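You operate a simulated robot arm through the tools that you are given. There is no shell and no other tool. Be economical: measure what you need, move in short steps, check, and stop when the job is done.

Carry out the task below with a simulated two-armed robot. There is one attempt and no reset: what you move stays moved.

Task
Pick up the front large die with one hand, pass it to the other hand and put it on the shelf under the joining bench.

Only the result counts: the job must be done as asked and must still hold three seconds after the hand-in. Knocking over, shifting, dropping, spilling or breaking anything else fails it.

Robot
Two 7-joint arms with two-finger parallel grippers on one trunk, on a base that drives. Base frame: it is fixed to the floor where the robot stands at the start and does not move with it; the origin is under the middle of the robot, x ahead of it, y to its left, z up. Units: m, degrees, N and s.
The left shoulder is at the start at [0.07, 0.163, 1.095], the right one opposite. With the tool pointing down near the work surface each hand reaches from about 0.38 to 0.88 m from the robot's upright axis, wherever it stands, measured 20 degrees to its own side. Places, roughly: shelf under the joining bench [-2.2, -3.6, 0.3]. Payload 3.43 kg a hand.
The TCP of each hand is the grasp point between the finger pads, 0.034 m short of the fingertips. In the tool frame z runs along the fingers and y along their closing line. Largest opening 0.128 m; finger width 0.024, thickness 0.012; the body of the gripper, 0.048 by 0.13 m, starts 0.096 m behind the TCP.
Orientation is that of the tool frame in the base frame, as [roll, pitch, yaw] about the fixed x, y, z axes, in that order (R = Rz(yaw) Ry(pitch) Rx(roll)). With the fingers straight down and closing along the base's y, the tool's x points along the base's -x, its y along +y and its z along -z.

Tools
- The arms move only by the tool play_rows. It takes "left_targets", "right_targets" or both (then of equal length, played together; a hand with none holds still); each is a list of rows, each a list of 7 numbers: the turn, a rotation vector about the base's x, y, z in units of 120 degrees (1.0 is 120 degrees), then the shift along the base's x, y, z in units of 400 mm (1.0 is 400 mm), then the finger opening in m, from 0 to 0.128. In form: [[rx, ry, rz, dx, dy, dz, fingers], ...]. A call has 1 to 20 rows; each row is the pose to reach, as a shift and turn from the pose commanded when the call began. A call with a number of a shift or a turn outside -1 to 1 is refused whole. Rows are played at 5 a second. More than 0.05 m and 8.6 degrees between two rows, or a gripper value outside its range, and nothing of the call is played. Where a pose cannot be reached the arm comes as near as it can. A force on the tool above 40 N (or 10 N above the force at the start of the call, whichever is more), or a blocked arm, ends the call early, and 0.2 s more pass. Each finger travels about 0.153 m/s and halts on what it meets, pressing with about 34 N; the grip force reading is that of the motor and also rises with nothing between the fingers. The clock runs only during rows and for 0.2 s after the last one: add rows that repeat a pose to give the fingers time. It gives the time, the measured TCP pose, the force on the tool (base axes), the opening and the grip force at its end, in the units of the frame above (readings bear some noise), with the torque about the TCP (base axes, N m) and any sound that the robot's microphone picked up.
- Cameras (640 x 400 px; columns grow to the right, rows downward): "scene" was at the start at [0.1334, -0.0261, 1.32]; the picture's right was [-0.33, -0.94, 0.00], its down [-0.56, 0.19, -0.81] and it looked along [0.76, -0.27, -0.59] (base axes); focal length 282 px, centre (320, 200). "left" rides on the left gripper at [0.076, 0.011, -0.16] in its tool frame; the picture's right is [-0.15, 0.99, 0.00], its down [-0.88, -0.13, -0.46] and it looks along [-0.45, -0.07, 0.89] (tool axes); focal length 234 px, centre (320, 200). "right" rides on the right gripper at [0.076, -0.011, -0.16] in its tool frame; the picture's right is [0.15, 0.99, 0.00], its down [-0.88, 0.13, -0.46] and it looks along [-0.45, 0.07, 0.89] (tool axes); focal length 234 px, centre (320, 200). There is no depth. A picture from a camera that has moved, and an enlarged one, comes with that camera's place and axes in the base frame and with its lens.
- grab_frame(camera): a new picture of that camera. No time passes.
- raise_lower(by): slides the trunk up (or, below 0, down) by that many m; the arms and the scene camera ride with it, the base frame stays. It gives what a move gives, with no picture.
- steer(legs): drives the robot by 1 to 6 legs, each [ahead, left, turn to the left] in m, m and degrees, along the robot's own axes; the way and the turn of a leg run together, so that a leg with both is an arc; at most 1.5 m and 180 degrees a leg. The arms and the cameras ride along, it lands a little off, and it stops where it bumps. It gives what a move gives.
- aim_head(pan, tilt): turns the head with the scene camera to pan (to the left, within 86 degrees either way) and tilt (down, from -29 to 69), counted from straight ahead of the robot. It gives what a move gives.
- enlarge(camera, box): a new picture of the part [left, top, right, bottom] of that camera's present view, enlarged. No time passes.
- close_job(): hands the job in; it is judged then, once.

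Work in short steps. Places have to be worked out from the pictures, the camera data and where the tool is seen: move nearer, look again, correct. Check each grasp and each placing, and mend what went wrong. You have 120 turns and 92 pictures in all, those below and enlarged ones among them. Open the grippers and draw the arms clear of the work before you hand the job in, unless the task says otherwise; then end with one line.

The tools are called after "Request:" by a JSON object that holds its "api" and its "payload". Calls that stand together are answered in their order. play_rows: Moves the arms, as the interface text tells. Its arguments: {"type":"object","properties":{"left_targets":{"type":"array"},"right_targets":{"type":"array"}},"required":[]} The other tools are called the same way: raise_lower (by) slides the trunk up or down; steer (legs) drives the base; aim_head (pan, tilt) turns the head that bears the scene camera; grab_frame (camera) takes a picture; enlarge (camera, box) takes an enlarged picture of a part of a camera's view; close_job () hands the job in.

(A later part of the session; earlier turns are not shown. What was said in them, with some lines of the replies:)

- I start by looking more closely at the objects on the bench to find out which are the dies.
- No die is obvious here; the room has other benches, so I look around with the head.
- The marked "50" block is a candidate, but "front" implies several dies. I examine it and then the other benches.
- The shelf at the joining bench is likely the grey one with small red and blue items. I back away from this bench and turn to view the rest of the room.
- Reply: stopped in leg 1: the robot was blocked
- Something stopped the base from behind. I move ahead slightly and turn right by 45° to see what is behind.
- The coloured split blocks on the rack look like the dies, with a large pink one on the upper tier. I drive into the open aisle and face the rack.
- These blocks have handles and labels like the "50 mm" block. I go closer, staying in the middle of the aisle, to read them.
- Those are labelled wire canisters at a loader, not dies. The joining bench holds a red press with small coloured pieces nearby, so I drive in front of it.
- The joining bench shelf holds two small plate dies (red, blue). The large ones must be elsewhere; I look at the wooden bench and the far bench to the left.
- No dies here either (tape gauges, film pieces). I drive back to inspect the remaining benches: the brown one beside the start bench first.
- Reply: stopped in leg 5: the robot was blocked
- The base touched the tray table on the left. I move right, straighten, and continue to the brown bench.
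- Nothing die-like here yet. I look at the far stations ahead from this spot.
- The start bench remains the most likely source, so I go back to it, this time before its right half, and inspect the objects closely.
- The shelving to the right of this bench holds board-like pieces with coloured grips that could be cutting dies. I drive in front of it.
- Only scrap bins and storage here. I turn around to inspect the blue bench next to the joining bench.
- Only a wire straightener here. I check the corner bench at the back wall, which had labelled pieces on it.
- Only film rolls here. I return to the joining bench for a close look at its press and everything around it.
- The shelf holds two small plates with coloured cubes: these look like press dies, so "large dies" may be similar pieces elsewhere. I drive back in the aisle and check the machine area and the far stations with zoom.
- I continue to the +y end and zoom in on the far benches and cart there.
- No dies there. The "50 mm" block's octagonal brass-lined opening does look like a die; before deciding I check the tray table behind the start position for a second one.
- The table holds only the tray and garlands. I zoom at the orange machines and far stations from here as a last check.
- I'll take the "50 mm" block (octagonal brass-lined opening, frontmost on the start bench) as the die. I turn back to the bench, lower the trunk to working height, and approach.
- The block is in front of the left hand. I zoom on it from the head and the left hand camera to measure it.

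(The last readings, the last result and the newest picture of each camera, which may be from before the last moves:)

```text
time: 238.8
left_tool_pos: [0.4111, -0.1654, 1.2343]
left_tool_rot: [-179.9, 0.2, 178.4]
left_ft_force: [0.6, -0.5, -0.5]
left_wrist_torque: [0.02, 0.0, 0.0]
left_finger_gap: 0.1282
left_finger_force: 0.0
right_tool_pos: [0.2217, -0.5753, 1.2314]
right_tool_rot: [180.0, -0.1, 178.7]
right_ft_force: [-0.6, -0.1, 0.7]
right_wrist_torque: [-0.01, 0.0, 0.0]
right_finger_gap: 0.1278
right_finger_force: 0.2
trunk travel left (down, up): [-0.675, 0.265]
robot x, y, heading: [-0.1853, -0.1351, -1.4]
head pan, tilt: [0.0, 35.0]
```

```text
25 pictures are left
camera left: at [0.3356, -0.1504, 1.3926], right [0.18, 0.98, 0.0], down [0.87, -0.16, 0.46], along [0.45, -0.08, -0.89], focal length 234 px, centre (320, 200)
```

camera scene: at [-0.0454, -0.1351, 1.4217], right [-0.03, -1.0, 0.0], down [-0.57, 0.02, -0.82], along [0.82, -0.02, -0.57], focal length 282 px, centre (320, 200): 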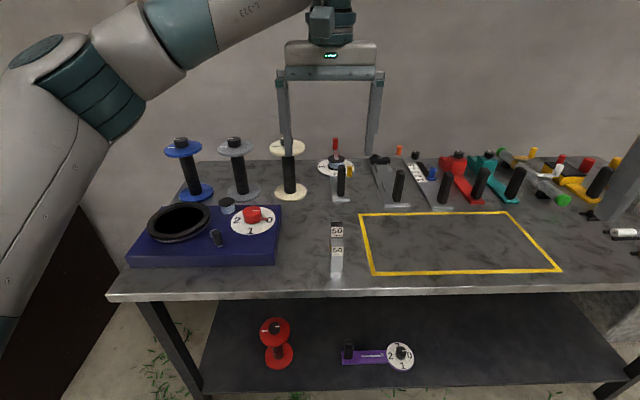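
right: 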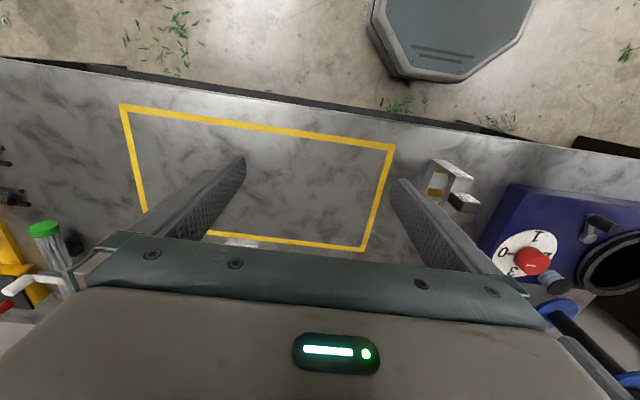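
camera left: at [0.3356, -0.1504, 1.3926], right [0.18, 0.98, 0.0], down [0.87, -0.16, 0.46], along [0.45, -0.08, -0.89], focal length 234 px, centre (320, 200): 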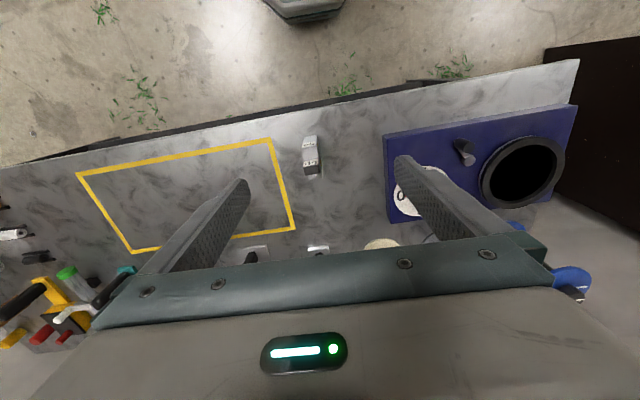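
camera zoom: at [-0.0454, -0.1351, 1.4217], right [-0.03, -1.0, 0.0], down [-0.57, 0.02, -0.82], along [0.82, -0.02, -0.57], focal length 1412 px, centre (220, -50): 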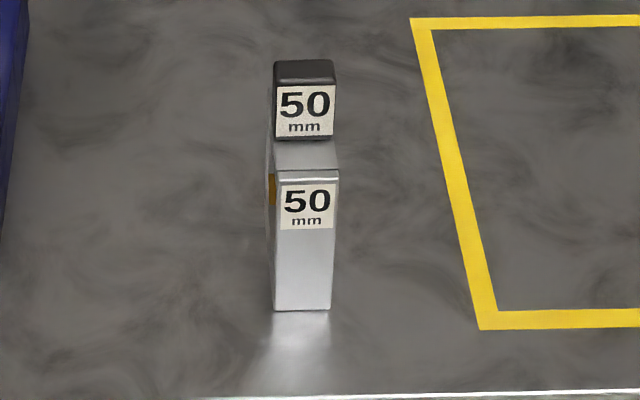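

Measured: frame about x 0.446–0.514, y −0.205…−0.175, top z 0.947; handle centred at (0.48, −0.19), z 0.947–0.980. I bring the left hand above the handle, fingers closing along y, stopping at z ≈ 1.03 to check.

Request:
{"api": "play_rows", "payload": {"left_targets": [[0, 0, 0.007, 0.09, -0.03, -0.05, 0.1], [0, 0, 0.0133, 0.17, -0.0625, -0.12, 0.09], [0, 0, 0.0133, 0.1725, -0.0625, -0.24, 0.085], [0, 0, 0.0133, 0.1725, -0.0625, -0.36, 0.085], [0, 0, 0.0133, 0.1725, -0.0625, -0.46, 0.085], [0, 0, 0.0133, 0.1725, -0.0625, -0.5, 0.085], [0, 0, 0.0133, 0.1725, -0.0625, -0.5, 0.085]]}}

Request:
{"api": "enlarge", "payload": {"camera": "left", "box": [180, 40, 500, 260]}}

Request:
{"api": "enlarge", "payload": {"camera": "scene", "box": [270, 150, 430, 290]}}

```text
time: 240.4
left_tool_pos: [0.4801, -0.1878, 1.0329]
left_tool_rot: [-179.9, 0.3, 179.8]
left_ft_force: [0.2, -0.3, 0.1]
left_wrist_torque: [0.04, 0.0, -0.06]
left_finger_gap: 0.085
left_finger_force: 0.1
right_tool_pos: [0.2235, -0.5761, 1.2305]
right_tool_rot: [180.0, 0.1, 178.6]
right_ft_force: [-0.6, -1.2, 0.5]
right_wrist_torque: [-0.01, 0.01, -0.01]
right_finger_gap: 0.1281
right_finger_force: 0.1
trunk travel left (down, up): [-0.675, 0.265]
robot x, y, heading: [-0.1848, -0.1353, -1.6]
head pan, tilt: [0.0, 35.0]
```

```text
1.82 times, centred on (340, 150) of left
camera zoom: at [0.4038, -0.1753, 1.1916], right [0.15, 0.99, 0.0], down [0.88, -0.13, 0.46], along [0.45, -0.07, -0.89], focal length 426 px, centre (284, 291)
```

zoom: 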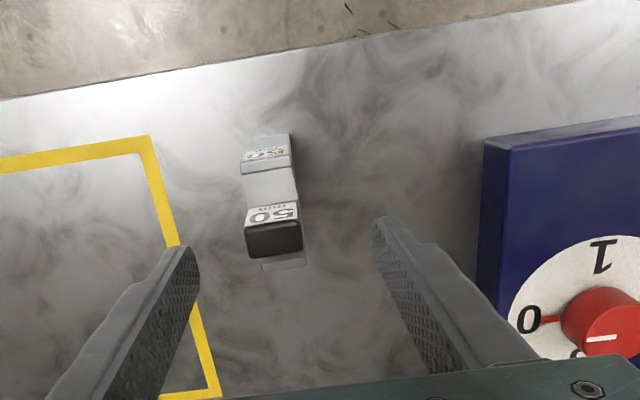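

```text
2.86 times, centred on (350, 220) of scene
camera zoom: at [-0.0455, -0.1354, 1.4216], right [-0.03, -1.0, 0.0], down [-0.57, 0.02, -0.82], along [0.82, -0.02, -0.57], focal length 807 px, centre (234, 143)
```

zoom: 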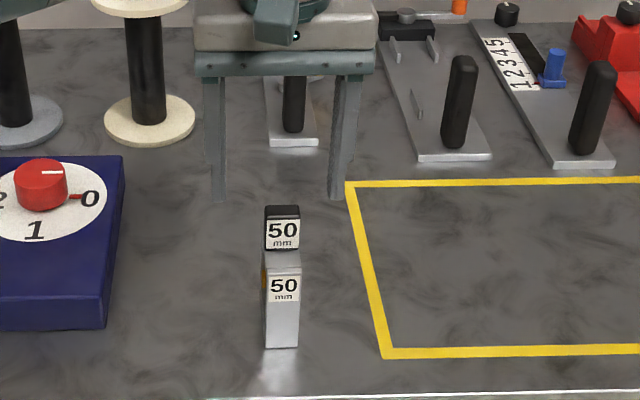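

Both views agree (handle at about (0.48, −0.191)). I descend to z ≈ 0.968 and close.

Request:
{"api": "play_rows", "payload": {"left_targets": [[0, 0, 0, 0, -0.0075, -0.08, 0.085], [0, 0, 0, 0, -0.0075, -0.1625, 0.085], [0, 0, 0, 0, -0.0075, -0.1625, 0.05], [0, 0, 0, 0, -0.0075, -0.1625, 0.0], [0, 0, 0, 0, -0.0075, -0.1625, 0.0], [0, 0, 0, 0, -0.0075, -0.1625, 0.0], [0, 0, 0, 0, -0.0075, -0.1625, 0.0]]}}

```text
time: 242.0
left_tool_pos: [0.4791, -0.1923, 0.9675]
left_tool_rot: [-179.9, 0.2, 179.9]
left_ft_force: [-0.6, -0.9, 2.6]
left_wrist_torque: [-0.05, 0.06, 0.04]
left_finger_gap: 0.0299
left_finger_force: 34.3
right_tool_pos: [0.2223, -0.5757, 1.2302]
right_tool_rot: [180.0, 0.0, 178.6]
right_ft_force: [0.3, 0.5, -0.5]
right_wrist_torque: [0.01, 0.02, 0.0]
right_finger_gap: 0.128
right_finger_force: 0.1
trunk travel left (down, up): [-0.675, 0.265]
robot x, y, heading: [-0.1824, -0.1325, -1.6]
head pan, tilt: [0.0, 35.0]
```

Gripped at 30 mm. I lift it by about 0.2 m and check.

Request:
{"api": "play_rows", "payload": {"left_targets": [[0, 0, 0, 0, 0, 0.05, 0.0], [0, 0, 0, 0, 0, 0.15, 0.0], [0, 0, 0, 0, 0, 0.26, 0.0], [0, 0, 0, 0, 0, 0.37, 0.0], [0, 0, 0, 0, 0, 0.48, 0.0], [0, 0, 0, 0, 0, 0.55, 0.0], [0, 0, 0, 0, 0, 0.55, 0.0]]}}

Request:
{"api": "enlarge", "payload": {"camera": "scene", "box": [240, 40, 460, 260]}}

```text
time: 243.6
left_tool_pos: [0.4809, -0.1926, 1.1884]
left_tool_rot: [-180.0, 0.1, 179.9]
left_ft_force: [0.9, -0.3, -3.5]
left_wrist_torque: [0.05, 0.02, 0.01]
left_finger_gap: 0.03
left_finger_force: 33.3
right_tool_pos: [0.2247, -0.575, 1.2312]
right_tool_rot: [-180.0, -0.1, 178.7]
right_ft_force: [-0.2, 0.3, -0.2]
right_wrist_torque: [0.01, 0.0, -0.03]
right_finger_gap: 0.1282
right_finger_force: 0.1
trunk travel left (down, up): [-0.675, 0.265]
robot x, y, heading: [-0.1838, -0.1328, -1.4]
head pan, tilt: [0.0, 35.0]
```

```text
1.82 times, centred on (350, 150) of scene
camera zoom: at [-0.0447, -0.1349, 1.4215], right [-0.03, -1.0, 0.0], down [-0.57, 0.02, -0.82], along [0.82, -0.02, -0.57], focal length 513 px, centre (266, 291)
```

zoom: 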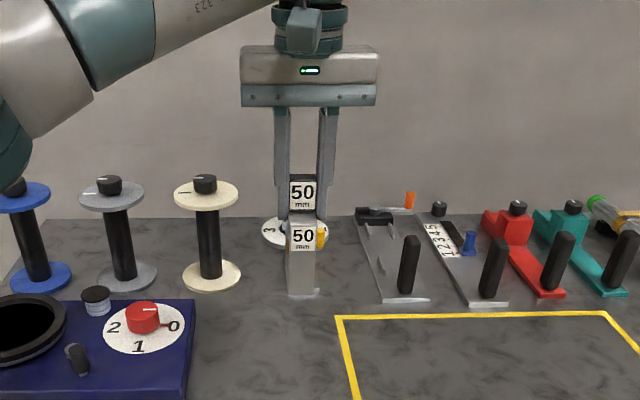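

The die is held firmly. I drive back and sideways into the open aisle for the handover.

Request:
{"api": "steer", "payload": {"legs": [[-0.25, 0, 0], [0, -1.5, 0], [0, -0.6, 0]]}}

```text
time: 255.6
left_tool_pos: [0.1697, -2.3047, 1.1884]
left_tool_rot: [-179.9, 0.2, 179.8]
left_ft_force: [-0.3, 0.2, -2.2]
left_wrist_torque: [-0.01, 0.01, 0.01]
left_finger_gap: 0.0298
left_finger_force: 34.0
right_tool_pos: [-0.0872, -2.6871, 1.2318]
right_tool_rot: [180.0, 0.0, 178.5]
right_ft_force: [1.3, 0.4, 0.2]
right_wrist_torque: [0.02, -0.01, 0.01]
right_finger_gap: 0.1279
right_finger_force: 0.0
trunk travel left (down, up): [-0.675, 0.265]
robot x, y, heading: [-0.4933, -2.2497, -1.4]
head pan, tilt: [0.0, 35.0]
```

Now the right hand: turn it to point forward and 35° down, and bring it to a pre-grasp point 0.13 m short of the die's frame.

Request:
{"api": "play_rows", "payload": {"right_targets": [[0, -0.046, 0, 0.01, 0.095, -0.011, 0.09], [0, -0.092, 0, 0.02, 0.19, -0.022, 0.09], [0, -0.138, 0, 0.03, 0.286, -0.034, 0.09], [0, -0.183, 0, 0.05, 0.382, -0.045, 0.09], [0, -0.229, 0, 0.08, 0.477, -0.056, 0.09], [0, -0.275, 0, 0.12, 0.573, -0.067, 0.09], [0, -0.321, 0, 0.17, 0.668, -0.079, 0.09], [0, -0.367, 0, 0.23, 0.764, -0.09, 0.09], [0, -0.412, 0, 0.3, 0.859, -0.101, 0.09], [0, -0.458, 0, 0.364, 0.955, -0.1125, 0.09], [0, -0.458, 0, 0.364, 0.955, -0.1125, 0.09]]}}

Request:
{"api": "grab_frame", "payload": {"camera": "right"}}

Request:
{"api": "grab_frame", "payload": {"camera": "scene"}}

```text
time: 258.0
left_tool_pos: [0.1678, -2.3033, 1.1895]
left_tool_rot: [-179.9, 0.2, 179.8]
left_ft_force: [0.6, 0.9, -1.7]
left_wrist_torque: [-0.02, 0.0, 0.02]
left_finger_gap: 0.0297
left_finger_force: 33.7
right_tool_pos: [0.0563, -2.3688, 1.1866]
right_tool_rot: [177.7, 55.1, 177.2]
right_ft_force: [-0.6, 0.1, -0.3]
right_wrist_torque: [-0.01, -0.02, -0.03]
right_finger_gap: 0.0902
right_finger_force: 0.0
right hand out of reach, approached as far as the arm can: row 9, 10, 11
trunk travel left (down, up): [-0.675, 0.265]
robot x, y, heading: [-0.5011, -2.2435, -1.7]
head pan, tilt: [0.0, 35.0]
```

```text
21 pictures are left
camera right: at [-0.1177, -2.379, 1.2165], right [-0.07, 0.99, -0.1], down [0.13, 0.11, 0.99], along [0.99, 0.06, -0.14], focal length 234 px, centre (320, 200)
```

right: 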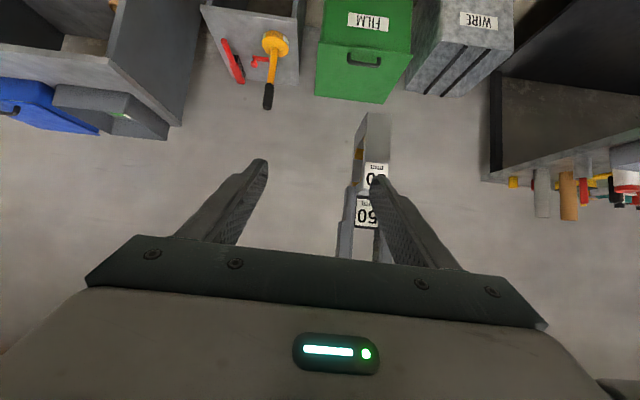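

```text
20 pictures are left
camera scene: at [-0.3577, -2.2456, 1.4218], right [-0.03, -1.0, 0.0], down [-0.57, 0.02, -0.82], along [0.82, -0.02, -0.57], focal length 282 px, centre (320, 200)
```

scene: 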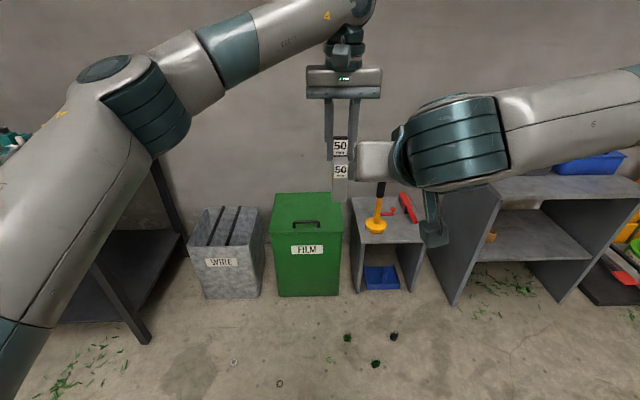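

The right arm cannot get fully across. I shift both hands toward the robot's right by 0.125 m.

Request:
{"api": "play_rows", "payload": {"left_targets": [[0, 0, 0, 0, -0.08, 0, 0], [0, 0, 0, 0, -0.16, 0, 0], [0, 0, 0, 0, -0.24, 0, 0], [0, 0, 0, 0, -0.3125, 0, 0], [0, 0, 0, 0, -0.3125, 0, 0]], "right_targets": [[0, 0, 0, 0, -0.08, 0, 0.09], [0, 0, 0, 0, -0.16, 0, 0.09], [0, 0, 0, 0, -0.24, 0, 0.09], [0, 0, 0, 0, -0.3125, 0, 0.09], [0, 0, 0, 0, -0.3125, 0, 0.09]]}}

```text
time: 259.2
left_tool_pos: [0.1709, -2.4298, 1.1895]
left_tool_rot: [-179.8, 0.0, 180.0]
left_ft_force: [0.4, 0.7, -3.2]
left_wrist_torque: [-0.08, 0.01, 0.0]
left_finger_gap: 0.0299
left_finger_force: 34.6
right_tool_pos: [0.0611, -2.4938, 1.1857]
right_tool_rot: [178.0, 54.9, 177.4]
right_ft_force: [0.3, 0.7, 0.2]
right_wrist_torque: [0.0, 0.02, -0.02]
right_finger_gap: 0.0899
right_finger_force: 0.0
trunk travel left (down, up): [-0.675, 0.265]
robot x, y, heading: [-0.4948, -2.2469, -1.6]
head pan, tilt: [0.0, 35.0]
```

I align y and rotation of the right hand at the pre-grasp point.

Request:
{"api": "play_rows", "payload": {"right_targets": [[-0.005, 0, 0.004, 0, 0.08, 0, 0.09], [-0.0096, 0, 0.008, 0, 0.16, 0, 0.09], [-0.0096, 0, 0.008, 0, 0.16, 0, 0.09]]}}

Request:
{"api": "grab_frame", "payload": {"camera": "right"}}

```text
time: 260.0
left_tool_pos: [0.1684, -2.4337, 1.1897]
left_tool_rot: [-179.9, 0.1, 179.8]
left_ft_force: [0.0, -1.3, -2.6]
left_wrist_torque: [0.04, -0.04, 0.01]
left_finger_gap: 0.0297
left_finger_force: 34.2
right_tool_pos: [0.0602, -2.4357, 1.1843]
right_tool_rot: [179.6, 55.0, 179.7]
right_ft_force: [0.3, 0.1, -0.9]
right_wrist_torque: [0.01, -0.02, 0.0]
right_finger_gap: 0.0902
right_finger_force: 0.0
trunk travel left (down, up): [-0.675, 0.265]
robot x, y, heading: [-0.4935, -2.2446, -1.6]
head pan, tilt: [0.0, 35.0]
```

```text
19 pictures are left
camera right: at [-0.1153, -2.4478, 1.2139], right [-0.08, 0.99, -0.12], down [0.13, 0.13, 0.98], along [0.99, 0.07, -0.14], focal length 234 px, centre (320, 200)
```

right: 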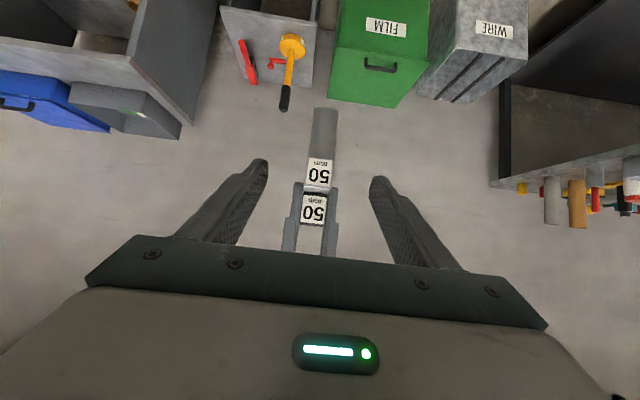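

The die is centred between the right fingers. I advance to the frame and close the right hand.

Request:
{"api": "play_rows", "payload": {"right_targets": [[0, 0, 0, 0.09, 0.003, -0.06, 0.09], [0, 0, 0, 0.18, 0.005, -0.12, 0.09], [0, 0, 0, 0.262, 0.005, -0.177, 0.09], [0, 0, 0, 0.262, 0.005, -0.177, 0.06], [0, 0, 0, 0.262, 0.005, -0.177, 0.02], [0, 0, 0, 0.262, 0.005, -0.177, 0.0], [0, 0, 0, 0.262, 0.005, -0.177, 0.0], [0, 0, 0, 0.262, 0.005, -0.177, 0.0]]}}

Request:
{"api": "enlarge", "payload": {"camera": "scene", "box": [290, 50, 490, 250]}}

```text
time: 261.8
left_tool_pos: [0.1702, -2.4304, 1.1891]
left_tool_rot: [-179.9, 0.1, 179.7]
left_ft_force: [-7.3, 10.4, -1.6]
left_wrist_torque: [0.86, 0.36, 0.32]
left_finger_gap: 0.0296
left_finger_force: 34.1
right_tool_pos: [0.1644, -2.4308, 1.1145]
right_tool_rot: [179.8, 55.0, 179.8]
right_ft_force: [9.4, -10.6, -0.1]
right_wrist_torque: [-0.08, 0.23, -0.4]
right_finger_gap: 0.0299
right_finger_force: 33.8
trunk travel left (down, up): [-0.675, 0.265]
robot x, y, heading: [-0.492, -2.2489, -1.6]
head pan, tilt: [0.0, 35.0]
```

```text
2.00 times, centred on (390, 150) of scene
camera zoom: at [-0.3557, -2.2471, 1.4215], right [-0.03, -1.0, 0.0], down [-0.57, 0.02, -0.82], along [0.82, -0.02, -0.57], focal length 565 px, centre (180, 300)
```

zoom: 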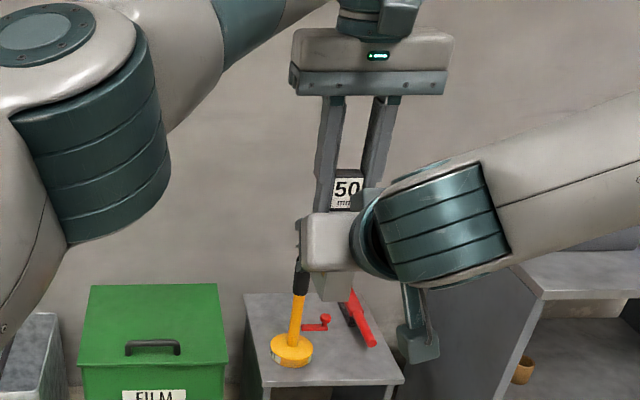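

Both hands grip at 30 mm. I open the left hand and raise it clear while the right holds.

Request:
{"api": "play_rows", "payload": {"left_targets": [[0, 0, 0, 0, 0, 0, 0.05], [0, 0, 0, 0, 0, 0, 0.09], [0, 0, 0, 0, 0, 0, 0.09], [0, 0, 0, 0, 0, 0.1, 0.09], [0, 0, 0, 0, 0.0, 0.2, 0.09], [0, 0, 0, 0, 0.1, 0.25, 0.09], [0, 0, 0, 0, 0.2, 0.25, 0.09], [0, 0, 0, 0, 0.3, 0.25, 0.09], [0, 0, 0, 0, 0.4, 0.25, 0.09], [0, 0, 0, 0, 0.5, 0.25, 0.09]]}}

Request:
{"api": "grab_frame", "payload": {"camera": "right"}}

```text
time: 264.0
left_tool_pos: [0.1691, -2.2249, 1.2888]
left_tool_rot: [-179.7, 0.1, 179.8]
left_ft_force: [1.1, 0.5, 0.2]
left_wrist_torque: [-0.05, -0.01, -0.02]
left_finger_gap: 0.0898
left_finger_force: 0.0
left hand out of reach, approached as far as the arm can: row 4, 5, 6
right_tool_pos: [0.1634, -2.428, 1.1145]
right_tool_rot: [-179.8, 54.9, -179.9]
right_ft_force: [1.0, 0.6, 0.5]
right_wrist_torque: [-0.04, 0.02, 0.0]
right_finger_gap: 0.0299
right_finger_force: 33.9
trunk travel left (down, up): [-0.675, 0.265]
robot x, y, heading: [-0.4972, -2.2456, -1.4]
head pan, tilt: [0.0, 35.0]
```

```text
17 pictures are left
camera right: at [-0.0114, -2.44, 1.1448], right [-0.09, 0.99, -0.12], down [0.13, 0.13, 0.98], along [0.99, 0.07, -0.14], focal length 234 px, centre (320, 200)
```

right: 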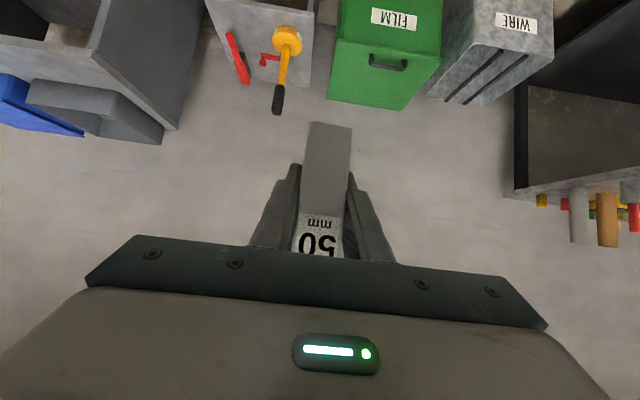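

The right hand has the die. I tuck the left hand away to the robot's left side so that it stays clear of the bench later.

Request:
{"api": "play_rows", "payload": {"left_targets": [[0, 0, 0, -0.08, 0.08, 0, 0.09], [0, 0, 0, -0.16, 0.16, 0, 0.09], [0, 0, 0, -0.24, 0.24, 0, 0.09], [0, 0, 0, -0.32, 0.32, 0, 0.09], [0, 0, 0, -0.4, 0.4, 0, 0.09], [0, 0, 0, -0.48, 0.48, 0, 0.09], [0, 0, 0, -0.56, 0.56, 0, 0.09], [0, 0, 0, -0.64, 0.64, 0, 0.09], [0, 0, 0, -0.72, 0.72, 0, 0.09], [0, 0, 0, -0.8, 0.8, 0, 0.09], [0, 0, 0, -0.85, 0.88, 0, 0.09], [0, 0, 0, -0.9, 0.96, 0, 0.09]]}}

```text
time: 266.6
left_tool_pos: [-0.1874, -1.8515, 1.2857]
left_tool_rot: [-179.8, 0.3, 179.8]
left_ft_force: [0.0, -0.3, 1.1]
left_wrist_torque: [0.01, -0.02, 0.0]
left_finger_gap: 0.09
left_finger_force: 0.0
left hand out of reach, approached as far as the arm can: row 12
right_tool_pos: [0.1619, -2.4283, 1.1158]
right_tool_rot: [-179.9, 55.0, -180.0]
right_ft_force: [-0.1, 0.3, 0.2]
right_wrist_torque: [-0.01, -0.01, 0.03]
right_finger_gap: 0.0298
right_finger_force: 34.0
trunk travel left (down, up): [-0.675, 0.265]
robot x, y, heading: [-0.4941, -2.2477, -1.9]
head pan, tilt: [0.0, 35.0]
```

Left is tucked. I drive to a stand-off in front of the joining bench and turn to face it.

Request:
{"api": "steer", "payload": {"legs": [[-0.4, 0, 0], [0, -1.42, 0], [0, 0, -178]]}}

Request:
{"api": "aim_head", "payload": {"pan": 0, "tilt": 40}}

Request:
{"api": "grab_frame", "payload": {"camera": "scene"}}

```text
time: 283.1
left_tool_pos: [-1.2225, -4.072, 1.2854]
left_tool_rot: [-179.9, 0.3, 1.6]
left_ft_force: [0.5, 0.5, -0.3]
left_wrist_torque: [-0.01, -0.01, -0.02]
left_finger_gap: 0.0903
left_finger_force: 0.1
right_tool_pos: [-1.5886, -3.5062, 1.1144]
right_tool_rot: [179.7, 55.0, 1.6]
right_ft_force: [0.5, -0.4, -0.5]
right_wrist_torque: [0.01, -0.06, -0.02]
right_finger_gap: 0.0294
right_finger_force: 34.0
trunk travel left (down, up): [-0.675, 0.265]
robot x, y, heading: [-0.9246, -3.6691, -180.0]
head pan, tilt: [0.0, 35.0]
```

```text
time: 283.8
left_tool_pos: [-1.2235, -4.0726, 1.2859]
left_tool_rot: [-179.9, 0.2, 1.5]
left_ft_force: [1.0, 0.0, -0.1]
left_wrist_torque: [-0.02, -0.01, 0.0]
left_finger_gap: 0.0901
left_finger_force: 0.2
right_tool_pos: [-1.5886, -3.507, 1.1153]
right_tool_rot: [179.8, 55.0, 1.7]
right_ft_force: [0.0, 0.4, -0.8]
right_wrist_torque: [0.01, -0.03, 0.05]
right_finger_gap: 0.0297
right_finger_force: 33.7
trunk travel left (down, up): [-0.675, 0.265]
robot x, y, heading: [-0.9233, -3.6718, -180.1]
head pan, tilt: [0.0, 40.0]
```

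```text
16 pictures are left
camera scene: at [-1.0604, -3.6679, 1.414], right [0.0, 1.0, 0.0], down [0.64, 0.0, -0.77], along [-0.77, 0.0, -0.64], focal length 282 px, centre (320, 200)
```

scene: 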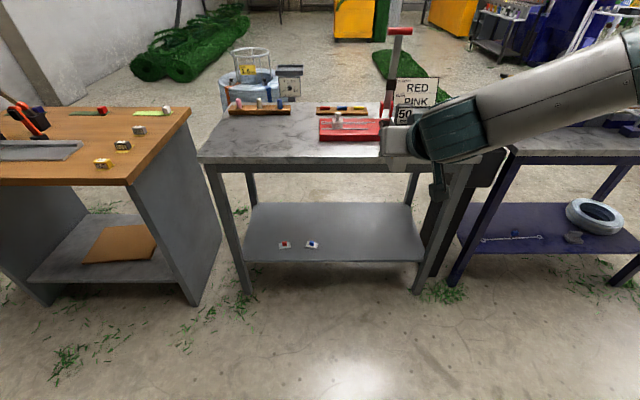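

The right forearm sticks out sideways and would meet the bench leg. I extend the right hand forward so that the arm straightens, then look again.

Request:
{"api": "play_rows", "payload": {"right_targets": [[0, 0, 0, -0.1, 0.02, 0, 0], [0, 0, 0, -0.2, 0.05, 0, 0], [0, 0, 0, -0.3, 0.08, 0, 0], [0, 0, 0, -0.4, 0.11, 0, 0], [0, 0, 0, -0.5, 0.14, 0, 0], [0, 0, 0, -0.6, 0.17, 0, 0], [0, 0, 0, -0.65, 0.2, 0, 0], [0, 0, 0, -0.65, 0.2, 0, 0]]}}

Request:
{"api": "aim_head", "payload": {"pan": -40, "tilt": 35}}

Request:
{"api": "grab_frame", "payload": {"camera": "scene"}}

```text
time: 285.6
left_tool_pos: [-1.2227, -4.0719, 1.2857]
left_tool_rot: [-179.9, 0.2, 1.5]
left_ft_force: [0.4, -0.6, -0.8]
left_wrist_torque: [-0.01, 0.0, -0.02]
left_finger_gap: 0.0901
left_finger_force: 0.1
right_tool_pos: [-1.8164, -3.4061, 1.1229]
right_tool_rot: [179.8, 55.0, 1.6]
right_ft_force: [0.0, 0.2, -2.5]
right_wrist_torque: [0.0, 0.01, 0.01]
right_finger_gap: 0.0296
right_finger_force: 34.4
right hand out of reach, approached as far as the arm can: row 5, 6, 7, 8
trunk travel left (down, up): [-0.675, 0.265]
robot x, y, heading: [-0.9256, -3.6709, -180.0]
head pan, tilt: [0.0, 40.0]
```

```text
time: 286.6
left_tool_pos: [-1.2221, -4.0723, 1.2857]
left_tool_rot: [-179.9, 0.2, 1.5]
left_ft_force: [0.0, 0.0, -0.6]
left_wrist_torque: [0.0, -0.02, 0.04]
left_finger_gap: 0.0899
left_finger_force: 0.0
right_tool_pos: [-1.8158, -3.4064, 1.1225]
right_tool_rot: [179.8, 54.9, 1.5]
right_ft_force: [-0.1, -0.1, -1.9]
right_wrist_torque: [0.02, -0.01, -0.02]
right_finger_gap: 0.0298
right_finger_force: 33.8
trunk travel left (down, up): [-0.675, 0.265]
robot x, y, heading: [-0.9245, -3.671, -180.0]
head pan, tilt: [-40.0, 35.0]
```

```text
15 pictures are left
camera scene: at [-1.043, -3.6114, 1.4215], right [0.64, 0.77, 0.0], down [0.44, -0.37, -0.82], along [-0.63, 0.53, -0.57], focal length 282 px, centre (320, 200)
```

scene: 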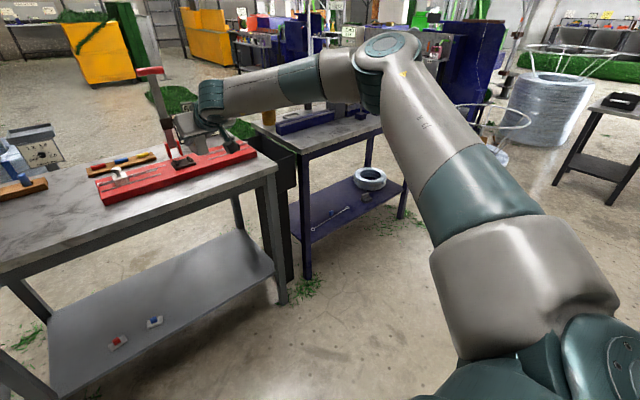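

The extended posture keeps elbow and forearm clear of the legs. I back off 0.25 m, shift left, and lower the trunk fully.

Request:
{"api": "steer", "payload": {"legs": [[-0.25, 0.095, 0]]}}

Request:
{"api": "raise_lower", "payload": {"by": -0.66}}

Request:
{"api": "aim_head", "payload": {"pan": -10, "tilt": 15}}

Request:
{"api": "grab_frame", "payload": {"camera": "scene"}}

Request:
{"api": "grab_frame", "payload": {"camera": "right"}}

```text
time: 288.5
left_tool_pos: [-0.9758, -4.1669, 1.2862]
left_tool_rot: [-179.9, 0.1, 1.5]
left_ft_force: [-0.2, -0.4, -0.3]
left_wrist_torque: [-0.02, 0.01, 0.01]
left_finger_gap: 0.0899
left_finger_force: 0.0
right_tool_pos: [-1.5678, -3.501, 1.1219]
right_tool_rot: [179.8, 54.9, 1.6]
right_ft_force: [0.0, -0.4, -2.7]
right_wrist_torque: [0.01, -0.01, -0.02]
right_finger_gap: 0.0296
right_finger_force: 33.6
trunk travel left (down, up): [-0.675, 0.265]
robot x, y, heading: [-0.6792, -3.765, -180.1]
head pan, tilt: [-40.0, 35.0]
```

```text
refused: -0.66 is not a number from -0.4 to 0.4
```

```text
time: 289.5
left_tool_pos: [-0.9752, -4.1662, 1.2849]
left_tool_rot: [-179.9, 0.1, 1.5]
left_ft_force: [-0.2, 0.7, -0.4]
left_wrist_torque: [0.04, -0.03, -0.06]
left_finger_gap: 0.0901
left_finger_force: 0.0
right_tool_pos: [-1.5685, -3.5014, 1.1221]
right_tool_rot: [179.7, 54.9, 1.6]
right_ft_force: [-0.2, -0.1, -2.4]
right_wrist_torque: [-0.02, -0.02, -0.01]
right_finger_gap: 0.0297
right_finger_force: 33.7
trunk travel left (down, up): [-0.675, 0.265]
robot x, y, heading: [-0.6796, -3.7664, -179.8]
head pan, tilt: [-10.0, 15.0]
```

```text
14 pictures are left
camera scene: at [-0.8199, -3.7466, 1.4534], right [0.17, 0.98, 0.0], down [0.26, -0.05, -0.97], along [-0.95, 0.17, -0.26], focal length 282 px, centre (320, 200)
```

scene: 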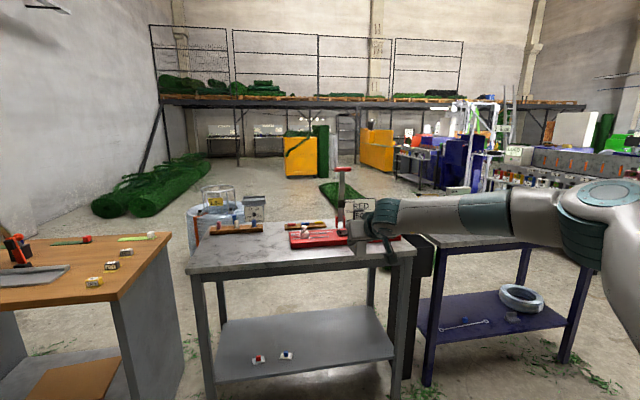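

```text
13 pictures are left
camera right: at [-1.3952, -3.4851, 1.1518], right [0.11, -0.99, -0.12], down [-0.13, -0.13, 0.98], along [-0.98, -0.1, -0.14], focal length 234 px, centre (320, 200)
```

right: 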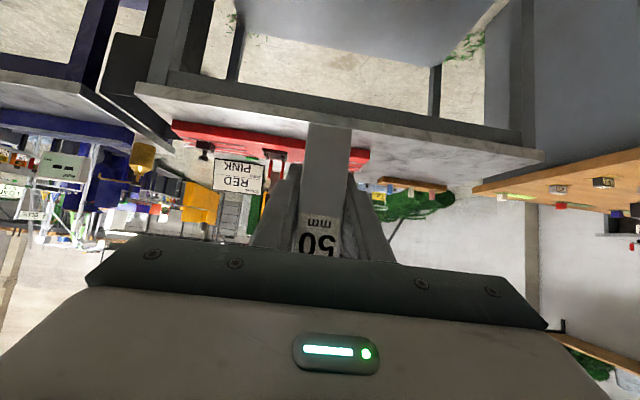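

The trunk moves at most 0.4 m per call, so I lower it in two steps and look again.

Request:
{"api": "raise_lower", "payload": {"by": -0.35}}

Request:
{"api": "raise_lower", "payload": {"by": -0.31}}

Request:
{"api": "grab_frame", "payload": {"camera": "scene"}}

```text
time: 292.9
left_tool_pos: [-0.9747, -4.1668, 0.9358]
left_tool_rot: [-180.0, 0.2, 1.5]
left_ft_force: [-0.4, 0.5, 0.5]
left_wrist_torque: [0.01, 0.0, -0.03]
left_finger_gap: 0.0896
left_finger_force: 0.1
right_tool_pos: [-1.5663, -3.5007, 0.7722]
right_tool_rot: [179.8, 55.0, 1.6]
right_ft_force: [0.2, 0.1, -2.9]
right_wrist_torque: [0.01, 0.01, 0.0]
right_finger_gap: 0.0299
right_finger_force: 34.3
trunk travel left (down, up): [-0.325, 0.615]
robot x, y, heading: [-0.6793, -3.7639, -179.9]
head pan, tilt: [-10.0, 15.0]
```

```text
time: 296.0
left_tool_pos: [-0.9748, -4.1668, 0.6251]
left_tool_rot: [-179.9, 0.2, 1.5]
left_ft_force: [0.3, -0.2, 0.2]
left_wrist_torque: [0.03, -0.02, -0.02]
left_finger_gap: 0.0903
left_finger_force: 0.0
right_tool_pos: [-1.5673, -3.5003, 0.4632]
right_tool_rot: [179.6, 55.1, 1.6]
right_ft_force: [-0.1, 0.5, -2.4]
right_wrist_torque: [-0.02, -0.03, 0.03]
right_finger_gap: 0.0297
right_finger_force: 34.2
trunk travel left (down, up): [-0.015, 0.925]
robot x, y, heading: [-0.6741, -3.7672, -179.9]
head pan, tilt: [-10.0, 15.0]
```

```text
12 pictures are left
camera scene: at [-0.819, -3.747, 0.7936], right [0.17, 0.98, 0.0], down [0.26, -0.04, -0.97], along [-0.95, 0.17, -0.26], focal length 282 px, centre (320, 200)
```

scene: 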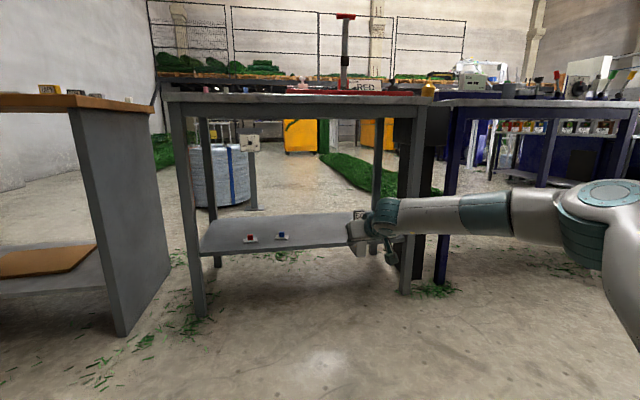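

I zoom on the shelf to measure its height from this low viewpoint.

Request:
{"api": "enlarge", "payload": {"camera": "scene", "box": [190, 190, 430, 310]}}

```text
2.67 times, centred on (310, 250) of scene
camera zoom: at [-0.819, -3.747, 0.7936], right [0.17, 0.98, 0.0], down [0.26, -0.04, -0.97], along [-0.95, 0.17, -0.26], focal length 753 px, centre (347, 67)
```

zoom: 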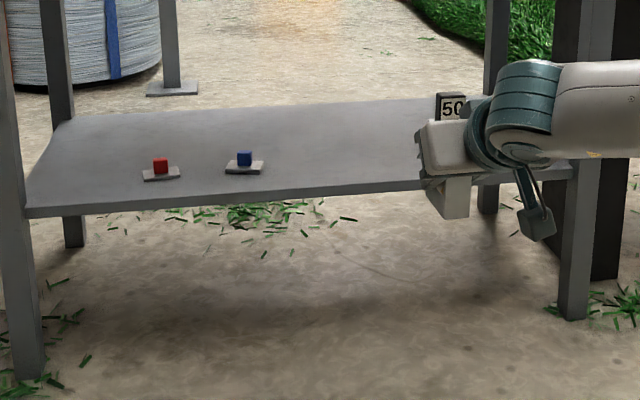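

Triangulation gives the shelf top at z ≈ 0.29 with its front edge at x ≈ −1.935; the die's bottom is at about 0.42. I drive forward 0.45 m so that the die is over the shelf.

Request:
{"api": "steer", "payload": {"legs": [[0.3, 0, 0], [0.15, 0, 0]]}}

Request:
{"api": "grab_frame", "payload": {"camera": "right"}}

Request:
{"api": "grab_frame", "payload": {"camera": "scene"}}

```text
time: 299.0
left_tool_pos: [-1.4138, -4.1721, 0.6251]
left_tool_rot: [-179.9, 0.2, 2.1]
left_ft_force: [-0.9, -0.1, 0.7]
left_wrist_torque: [-0.04, 0.02, -0.03]
left_finger_gap: 0.0901
left_finger_force: 0.0
right_tool_pos: [-2.0141, -3.5126, 0.4621]
right_tool_rot: [179.8, 54.9, 2.1]
right_ft_force: [-0.1, -0.1, -2.8]
right_wrist_torque: [-0.02, 0.0, -0.02]
right_finger_gap: 0.0296
right_finger_force: 33.8
trunk travel left (down, up): [-0.015, 0.925]
robot x, y, heading: [-1.1194, -3.7733, -179.4]
head pan, tilt: [-10.0, 15.0]
```

```text
10 pictures are left
camera right: at [-1.8412, -3.495, 0.4919], right [0.12, -0.99, -0.12], down [-0.13, -0.13, 0.98], along [-0.98, -0.11, -0.14], focal length 234 px, centre (320, 200)
```

right: 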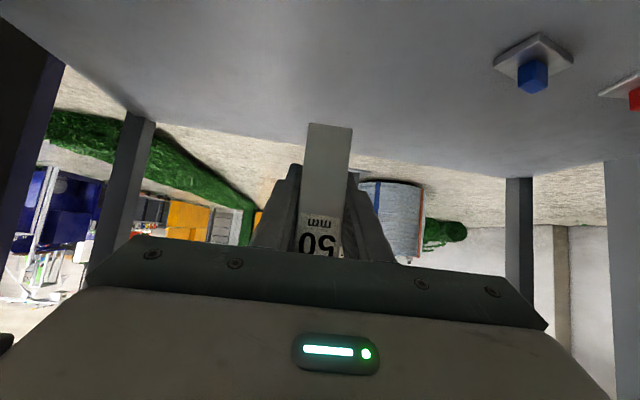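

```text
9 pictures are left
camera scene: at [-1.2633, -3.751, 0.7935], right [0.16, 0.99, 0.0], down [0.26, -0.04, -0.97], along [-0.95, 0.16, -0.26], focal length 282 px, centre (320, 200)
```

scene: 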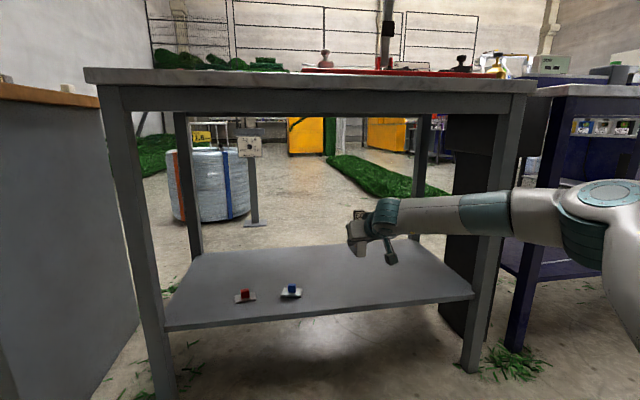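

The die hangs over free shelf. I lower it 0.11 m and check.

Request:
{"api": "play_rows", "payload": {"right_targets": [[0, 0, 0, 0, 0, -0.07, 0], [0, 0, 0, 0, 0, -0.14, 0], [0, 0, 0, 0, 0, -0.2, 0], [0, 0, 0, 0, 0, -0.25, 0], [0, 0, 0, 0, 0, -0.275, 0], [0, 0, 0, 0, 0, -0.275, 0]]}}

Request:
{"api": "grab_frame", "payload": {"camera": "right"}}

```text
time: 300.4
left_tool_pos: [-1.4142, -4.1726, 0.6253]
left_tool_rot: [-179.8, 0.2, 2.1]
left_ft_force: [-0.1, -0.5, 0.1]
left_wrist_torque: [0.0, -0.01, 0.03]
left_finger_gap: 0.0898
left_finger_force: 0.1
right_tool_pos: [-1.9882, -3.4946, 0.3741]
right_tool_rot: [179.8, 54.9, 2.0]
right_ft_force: [0.8, -0.4, -2.8]
right_wrist_torque: [-0.03, 0.01, 0.02]
right_finger_gap: 0.0297
right_finger_force: 33.4
right hand out of reach, approached as far as the arm can: row 1, 2, 3, 4, 5, 6
trunk travel left (down, up): [-0.015, 0.925]
robot x, y, heading: [-1.1204, -3.7722, -179.2]
head pan, tilt: [-10.0, 15.0]
```

```text
8 pictures are left
camera right: at [-1.8153, -3.4776, 0.4032], right [0.12, -0.99, -0.12], down [-0.13, -0.13, 0.98], along [-0.98, -0.11, -0.14], focal length 234 px, centre (320, 200)
```

right: 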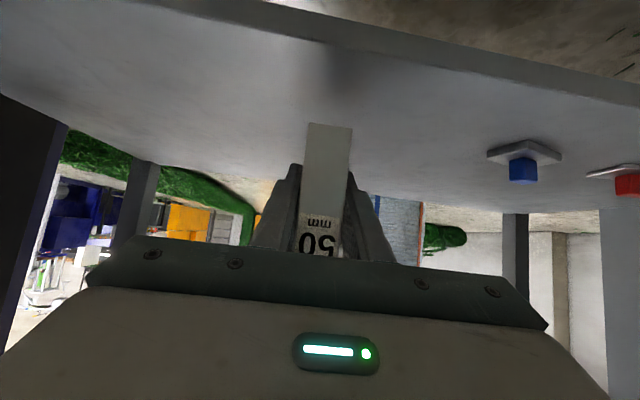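

The arm is at its reach limit, so I drive 0.08 m nearer, which also sets the die further in from the edge.

Request:
{"api": "steer", "payload": {"legs": [[0.08, 0, 0]]}}

Request:
{"api": "play_rows", "payload": {"right_targets": [[0, 0, 0, 0.03, 0, -0.025, 0], [0, 0, 0, 0.05, 0, -0.05, 0], [0, 0, 0, 0.06, 0, -0.065, 0], [0, 0, 0, 0.06, 0, -0.08, 0], [0, 0, 0, 0.06, 0, -0.08, 0]]}}

```text
time: 301.4
left_tool_pos: [-1.4932, -4.1739, 0.6251]
left_tool_rot: [-179.9, 0.2, 2.1]
left_ft_force: [-0.2, 0.2, -0.7]
left_wrist_torque: [0.0, -0.01, 0.01]
left_finger_gap: 0.0901
left_finger_force: 0.1
right_tool_pos: [-2.0671, -3.4962, 0.3738]
right_tool_rot: [179.9, 55.0, 2.2]
right_ft_force: [0.0, -0.5, -1.2]
right_wrist_torque: [0.0, -0.05, -0.04]
right_finger_gap: 0.0294
right_finger_force: 34.2
trunk travel left (down, up): [-0.015, 0.925]
robot x, y, heading: [-1.1979, -3.7737, -179.3]
head pan, tilt: [-10.0, 15.0]
```

```text
time: 302.6
left_tool_pos: [-1.4925, -4.174, 0.6263]
left_tool_rot: [-179.9, 0.3, 2.1]
left_ft_force: [0.9, -1.1, -0.1]
left_wrist_torque: [0.01, -0.01, 0.02]
left_finger_gap: 0.09
left_finger_force: 0.1
right_tool_pos: [-2.0428, -3.4968, 0.3425]
right_tool_rot: [179.7, 54.9, 2.1]
right_ft_force: [0.3, 0.7, -2.5]
right_wrist_torque: [-0.02, -0.02, 0.04]
right_finger_gap: 0.0295
right_finger_force: 34.4
trunk travel left (down, up): [-0.015, 0.925]
robot x, y, heading: [-1.2027, -3.7683, -179.5]
head pan, tilt: [-10.0, 15.0]
```

No contact yet (bottom about 0.30). I continue in small steps, watching the force.

Request:
{"api": "play_rows", "payload": {"right_targets": [[0, 0, 0, 0, 0, -0.01, 0], [0, 0, 0, 0, 0, -0.02, 0]]}}

Request:
{"api": "enlarge", "payload": {"camera": "scene", "box": [270, 200, 470, 320]}}

```text
time: 303.2
left_tool_pos: [-1.4927, -4.1746, 0.6268]
left_tool_rot: [-179.9, 0.3, 2.1]
left_ft_force: [-1.6, 0.7, -0.3]
left_wrist_torque: [0.01, 0.02, 0.0]
left_finger_gap: 0.09
left_finger_force: 0.2
right_tool_pos: [-2.0409, -3.4964, 0.335]
right_tool_rot: [179.8, 54.9, 2.2]
right_ft_force: [0.0, -0.2, -3.1]
right_wrist_torque: [0.0, -0.05, 0.01]
right_finger_gap: 0.0295
right_finger_force: 33.8
right hand out of reach, approached as far as the arm can: row 2
trunk travel left (down, up): [-0.015, 0.925]
robot x, y, heading: [-1.2044, -3.7731, -179.6]
head pan, tilt: [-10.0, 15.0]
```

```text
3.20 times, centred on (370, 260) of scene
camera zoom: at [-1.3421, -3.7519, 0.7935], right [0.16, 0.99, 0.0], down [0.26, -0.04, -0.97], along [-0.95, 0.16, -0.26], focal length 903 px, centre (160, 8)
```

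zoom: 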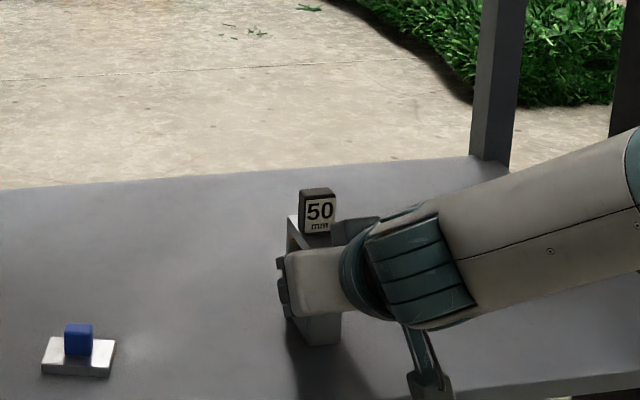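

Still no contact and near the reach limit; I pull the hand back 2 cm and go down further in small steps.

Request:
{"api": "play_rows", "payload": {"right_targets": [[0, 0, 0, 0.05, 0, 0, 0], [0, 0, 0, 0.05, 0, -0.01, 0], [0, 0, 0, 0.05, 0, -0.02, 0]]}}

```text
time: 304.0
left_tool_pos: [-1.4921, -4.1744, 0.6286]
left_tool_rot: [-179.9, 0.3, 2.0]
left_ft_force: [0.6, 0.5, -0.8]
left_wrist_torque: [-0.03, -0.02, -0.01]
left_finger_gap: 0.0901
left_finger_force: 0.0
right_tool_pos: [-2.0206, -3.4966, 0.3337]
right_tool_rot: [179.9, 55.4, 2.3]
right_ft_force: [3.2, 1.2, 20.0]
right_wrist_torque: [0.2, -0.73, 0.05]
right_finger_gap: 0.0298
right_finger_force: 33.5
trunk travel left (down, up): [-0.015, 0.925]
robot x, y, heading: [-1.2002, -3.7715, -179.4]
head pan, tilt: [-10.0, 15.0]
```

Contact (20 N up) at TCP z ≈ 0.334. I ease up slightly to relieve the load, then open slowly.

Request:
{"api": "play_rows", "payload": {"right_targets": [[0, 0, 0, 0, 0, 0.012, 0], [0, 0, 0, 0, 0, 0.012, 0.03], [0, 0, 0, 0, 0, 0.012, 0.034], [0, 0, 0, 0, 0, 0.012, 0.045], [0, 0, 0, 0, 0, 0.012, 0.07], [0, 0, 0, 0, 0, 0.012, 0.09], [0, 0, 0, 0, 0, 0.012, 0.09]]}}

Request:
{"api": "grab_frame", "payload": {"camera": "right"}}

```text
time: 305.6
left_tool_pos: [-1.4929, -4.1745, 0.6254]
left_tool_rot: [-180.0, 0.2, 2.1]
left_ft_force: [-0.2, -0.5, 0.0]
left_wrist_torque: [0.0, -0.01, 0.03]
left_finger_gap: 0.09
left_finger_force: 0.0
right_tool_pos: [-2.0216, -3.4949, 0.3329]
right_tool_rot: [179.8, 55.0, 2.2]
right_ft_force: [0.1, -0.2, 0.3]
right_wrist_torque: [-0.06, -0.01, -0.01]
right_finger_gap: 0.0902
right_finger_force: 0.1
trunk travel left (down, up): [-0.015, 0.925]
robot x, y, heading: [-1.2002, -3.7702, -179.7]
head pan, tilt: [-10.0, 15.0]
```

```text
6 pictures are left
camera right: at [-1.8482, -3.4776, 0.3618], right [0.13, -0.99, -0.12], down [-0.13, -0.13, 0.98], along [-0.98, -0.11, -0.14], focal length 234 px, centre (320, 200)
```

right: 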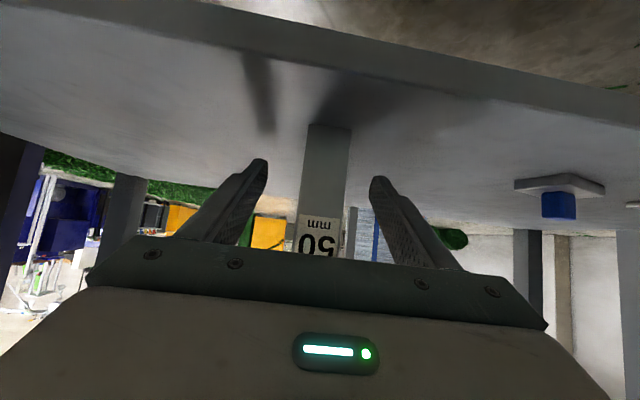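

The die stands upright and free between the open fingers. I withdraw the hand along its axis, then drive back.

Request:
{"api": "play_rows", "payload": {"right_targets": [[0, 0, 0, 0.06, 0, 0.035, 0.09], [0, 0, 0, 0.13, 0, 0.085, 0.09], [0, 0, 0, 0.21, 0, 0.14, 0.09], [0, 0, 0, 0.29, 0, 0.19, 0.09], [0, 0, 0, 0.36, 0, 0.24, 0.09], [0, 0, 0, 0.36, 0, 0.24, 0.09]]}}

Request:
{"api": "steer", "payload": {"legs": [[-0.35, 0, 0]]}}

Request:
{"api": "enlarge", "payload": {"camera": "scene", "box": [180, 180, 420, 320]}}

```text
time: 307.0
left_tool_pos: [-1.4923, -4.1737, 0.6252]
left_tool_rot: [-179.9, 0.1, 2.0]
left_ft_force: [-0.4, -0.3, -0.5]
left_wrist_torque: [0.0, 0.0, 0.02]
left_finger_gap: 0.0898
left_finger_force: 0.1
right_tool_pos: [-1.8759, -3.4962, 0.4293]
right_tool_rot: [179.8, 54.9, 2.2]
right_ft_force: [0.5, 0.0, 0.0]
right_wrist_torque: [0.02, -0.01, 0.03]
right_finger_gap: 0.09
right_finger_force: 0.0
trunk travel left (down, up): [-0.015, 0.925]
robot x, y, heading: [-1.2014, -3.7699, -179.3]
head pan, tilt: [-10.0, 15.0]
```

```text
time: 309.3
left_tool_pos: [-1.1445, -4.1707, 0.6263]
left_tool_rot: [-179.8, 0.2, 1.9]
left_ft_force: [0.6, -0.3, -0.1]
left_wrist_torque: [0.0, 0.02, -0.02]
left_finger_gap: 0.0901
left_finger_force: 0.1
right_tool_pos: [-1.526, -3.491, 0.4292]
right_tool_rot: [179.8, 54.9, 2.1]
right_ft_force: [0.7, 0.0, -0.9]
right_wrist_torque: [0.0, 0.0, 0.05]
right_finger_gap: 0.0899
right_finger_force: 0.0
trunk travel left (down, up): [-0.015, 0.925]
robot x, y, heading: [-0.8529, -3.769, -179.5]
head pan, tilt: [-10.0, 15.0]
```

```text
2.67 times, centred on (300, 250) of scene
camera zoom: at [-0.9919, -3.7482, 0.7936], right [0.17, 0.99, 0.0], down [0.26, -0.04, -0.97], along [-0.95, 0.16, -0.26], focal length 753 px, centre (373, 67)
```

zoom: 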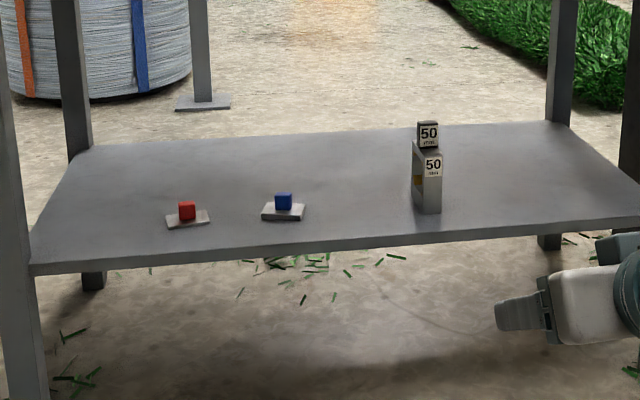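

The block stands upright on the shelf, the two small plates have not moved, and both hands are open and clear, so I hand the job in.

Request:
{"api": "close_job", "payload": {}}

```text
The job is handed in.
```

The block marked "50 mm" now stands upright on the shelf under the joining bench, passed from the left hand to the right, with both grippers open and clear. Nothing in the room was labelled as a die. I took this block, the frontmost piece on the start bench, to be the front large die. The base bumped the tray table twice on the way; the tray and garlands on it still looked in place afterwards.
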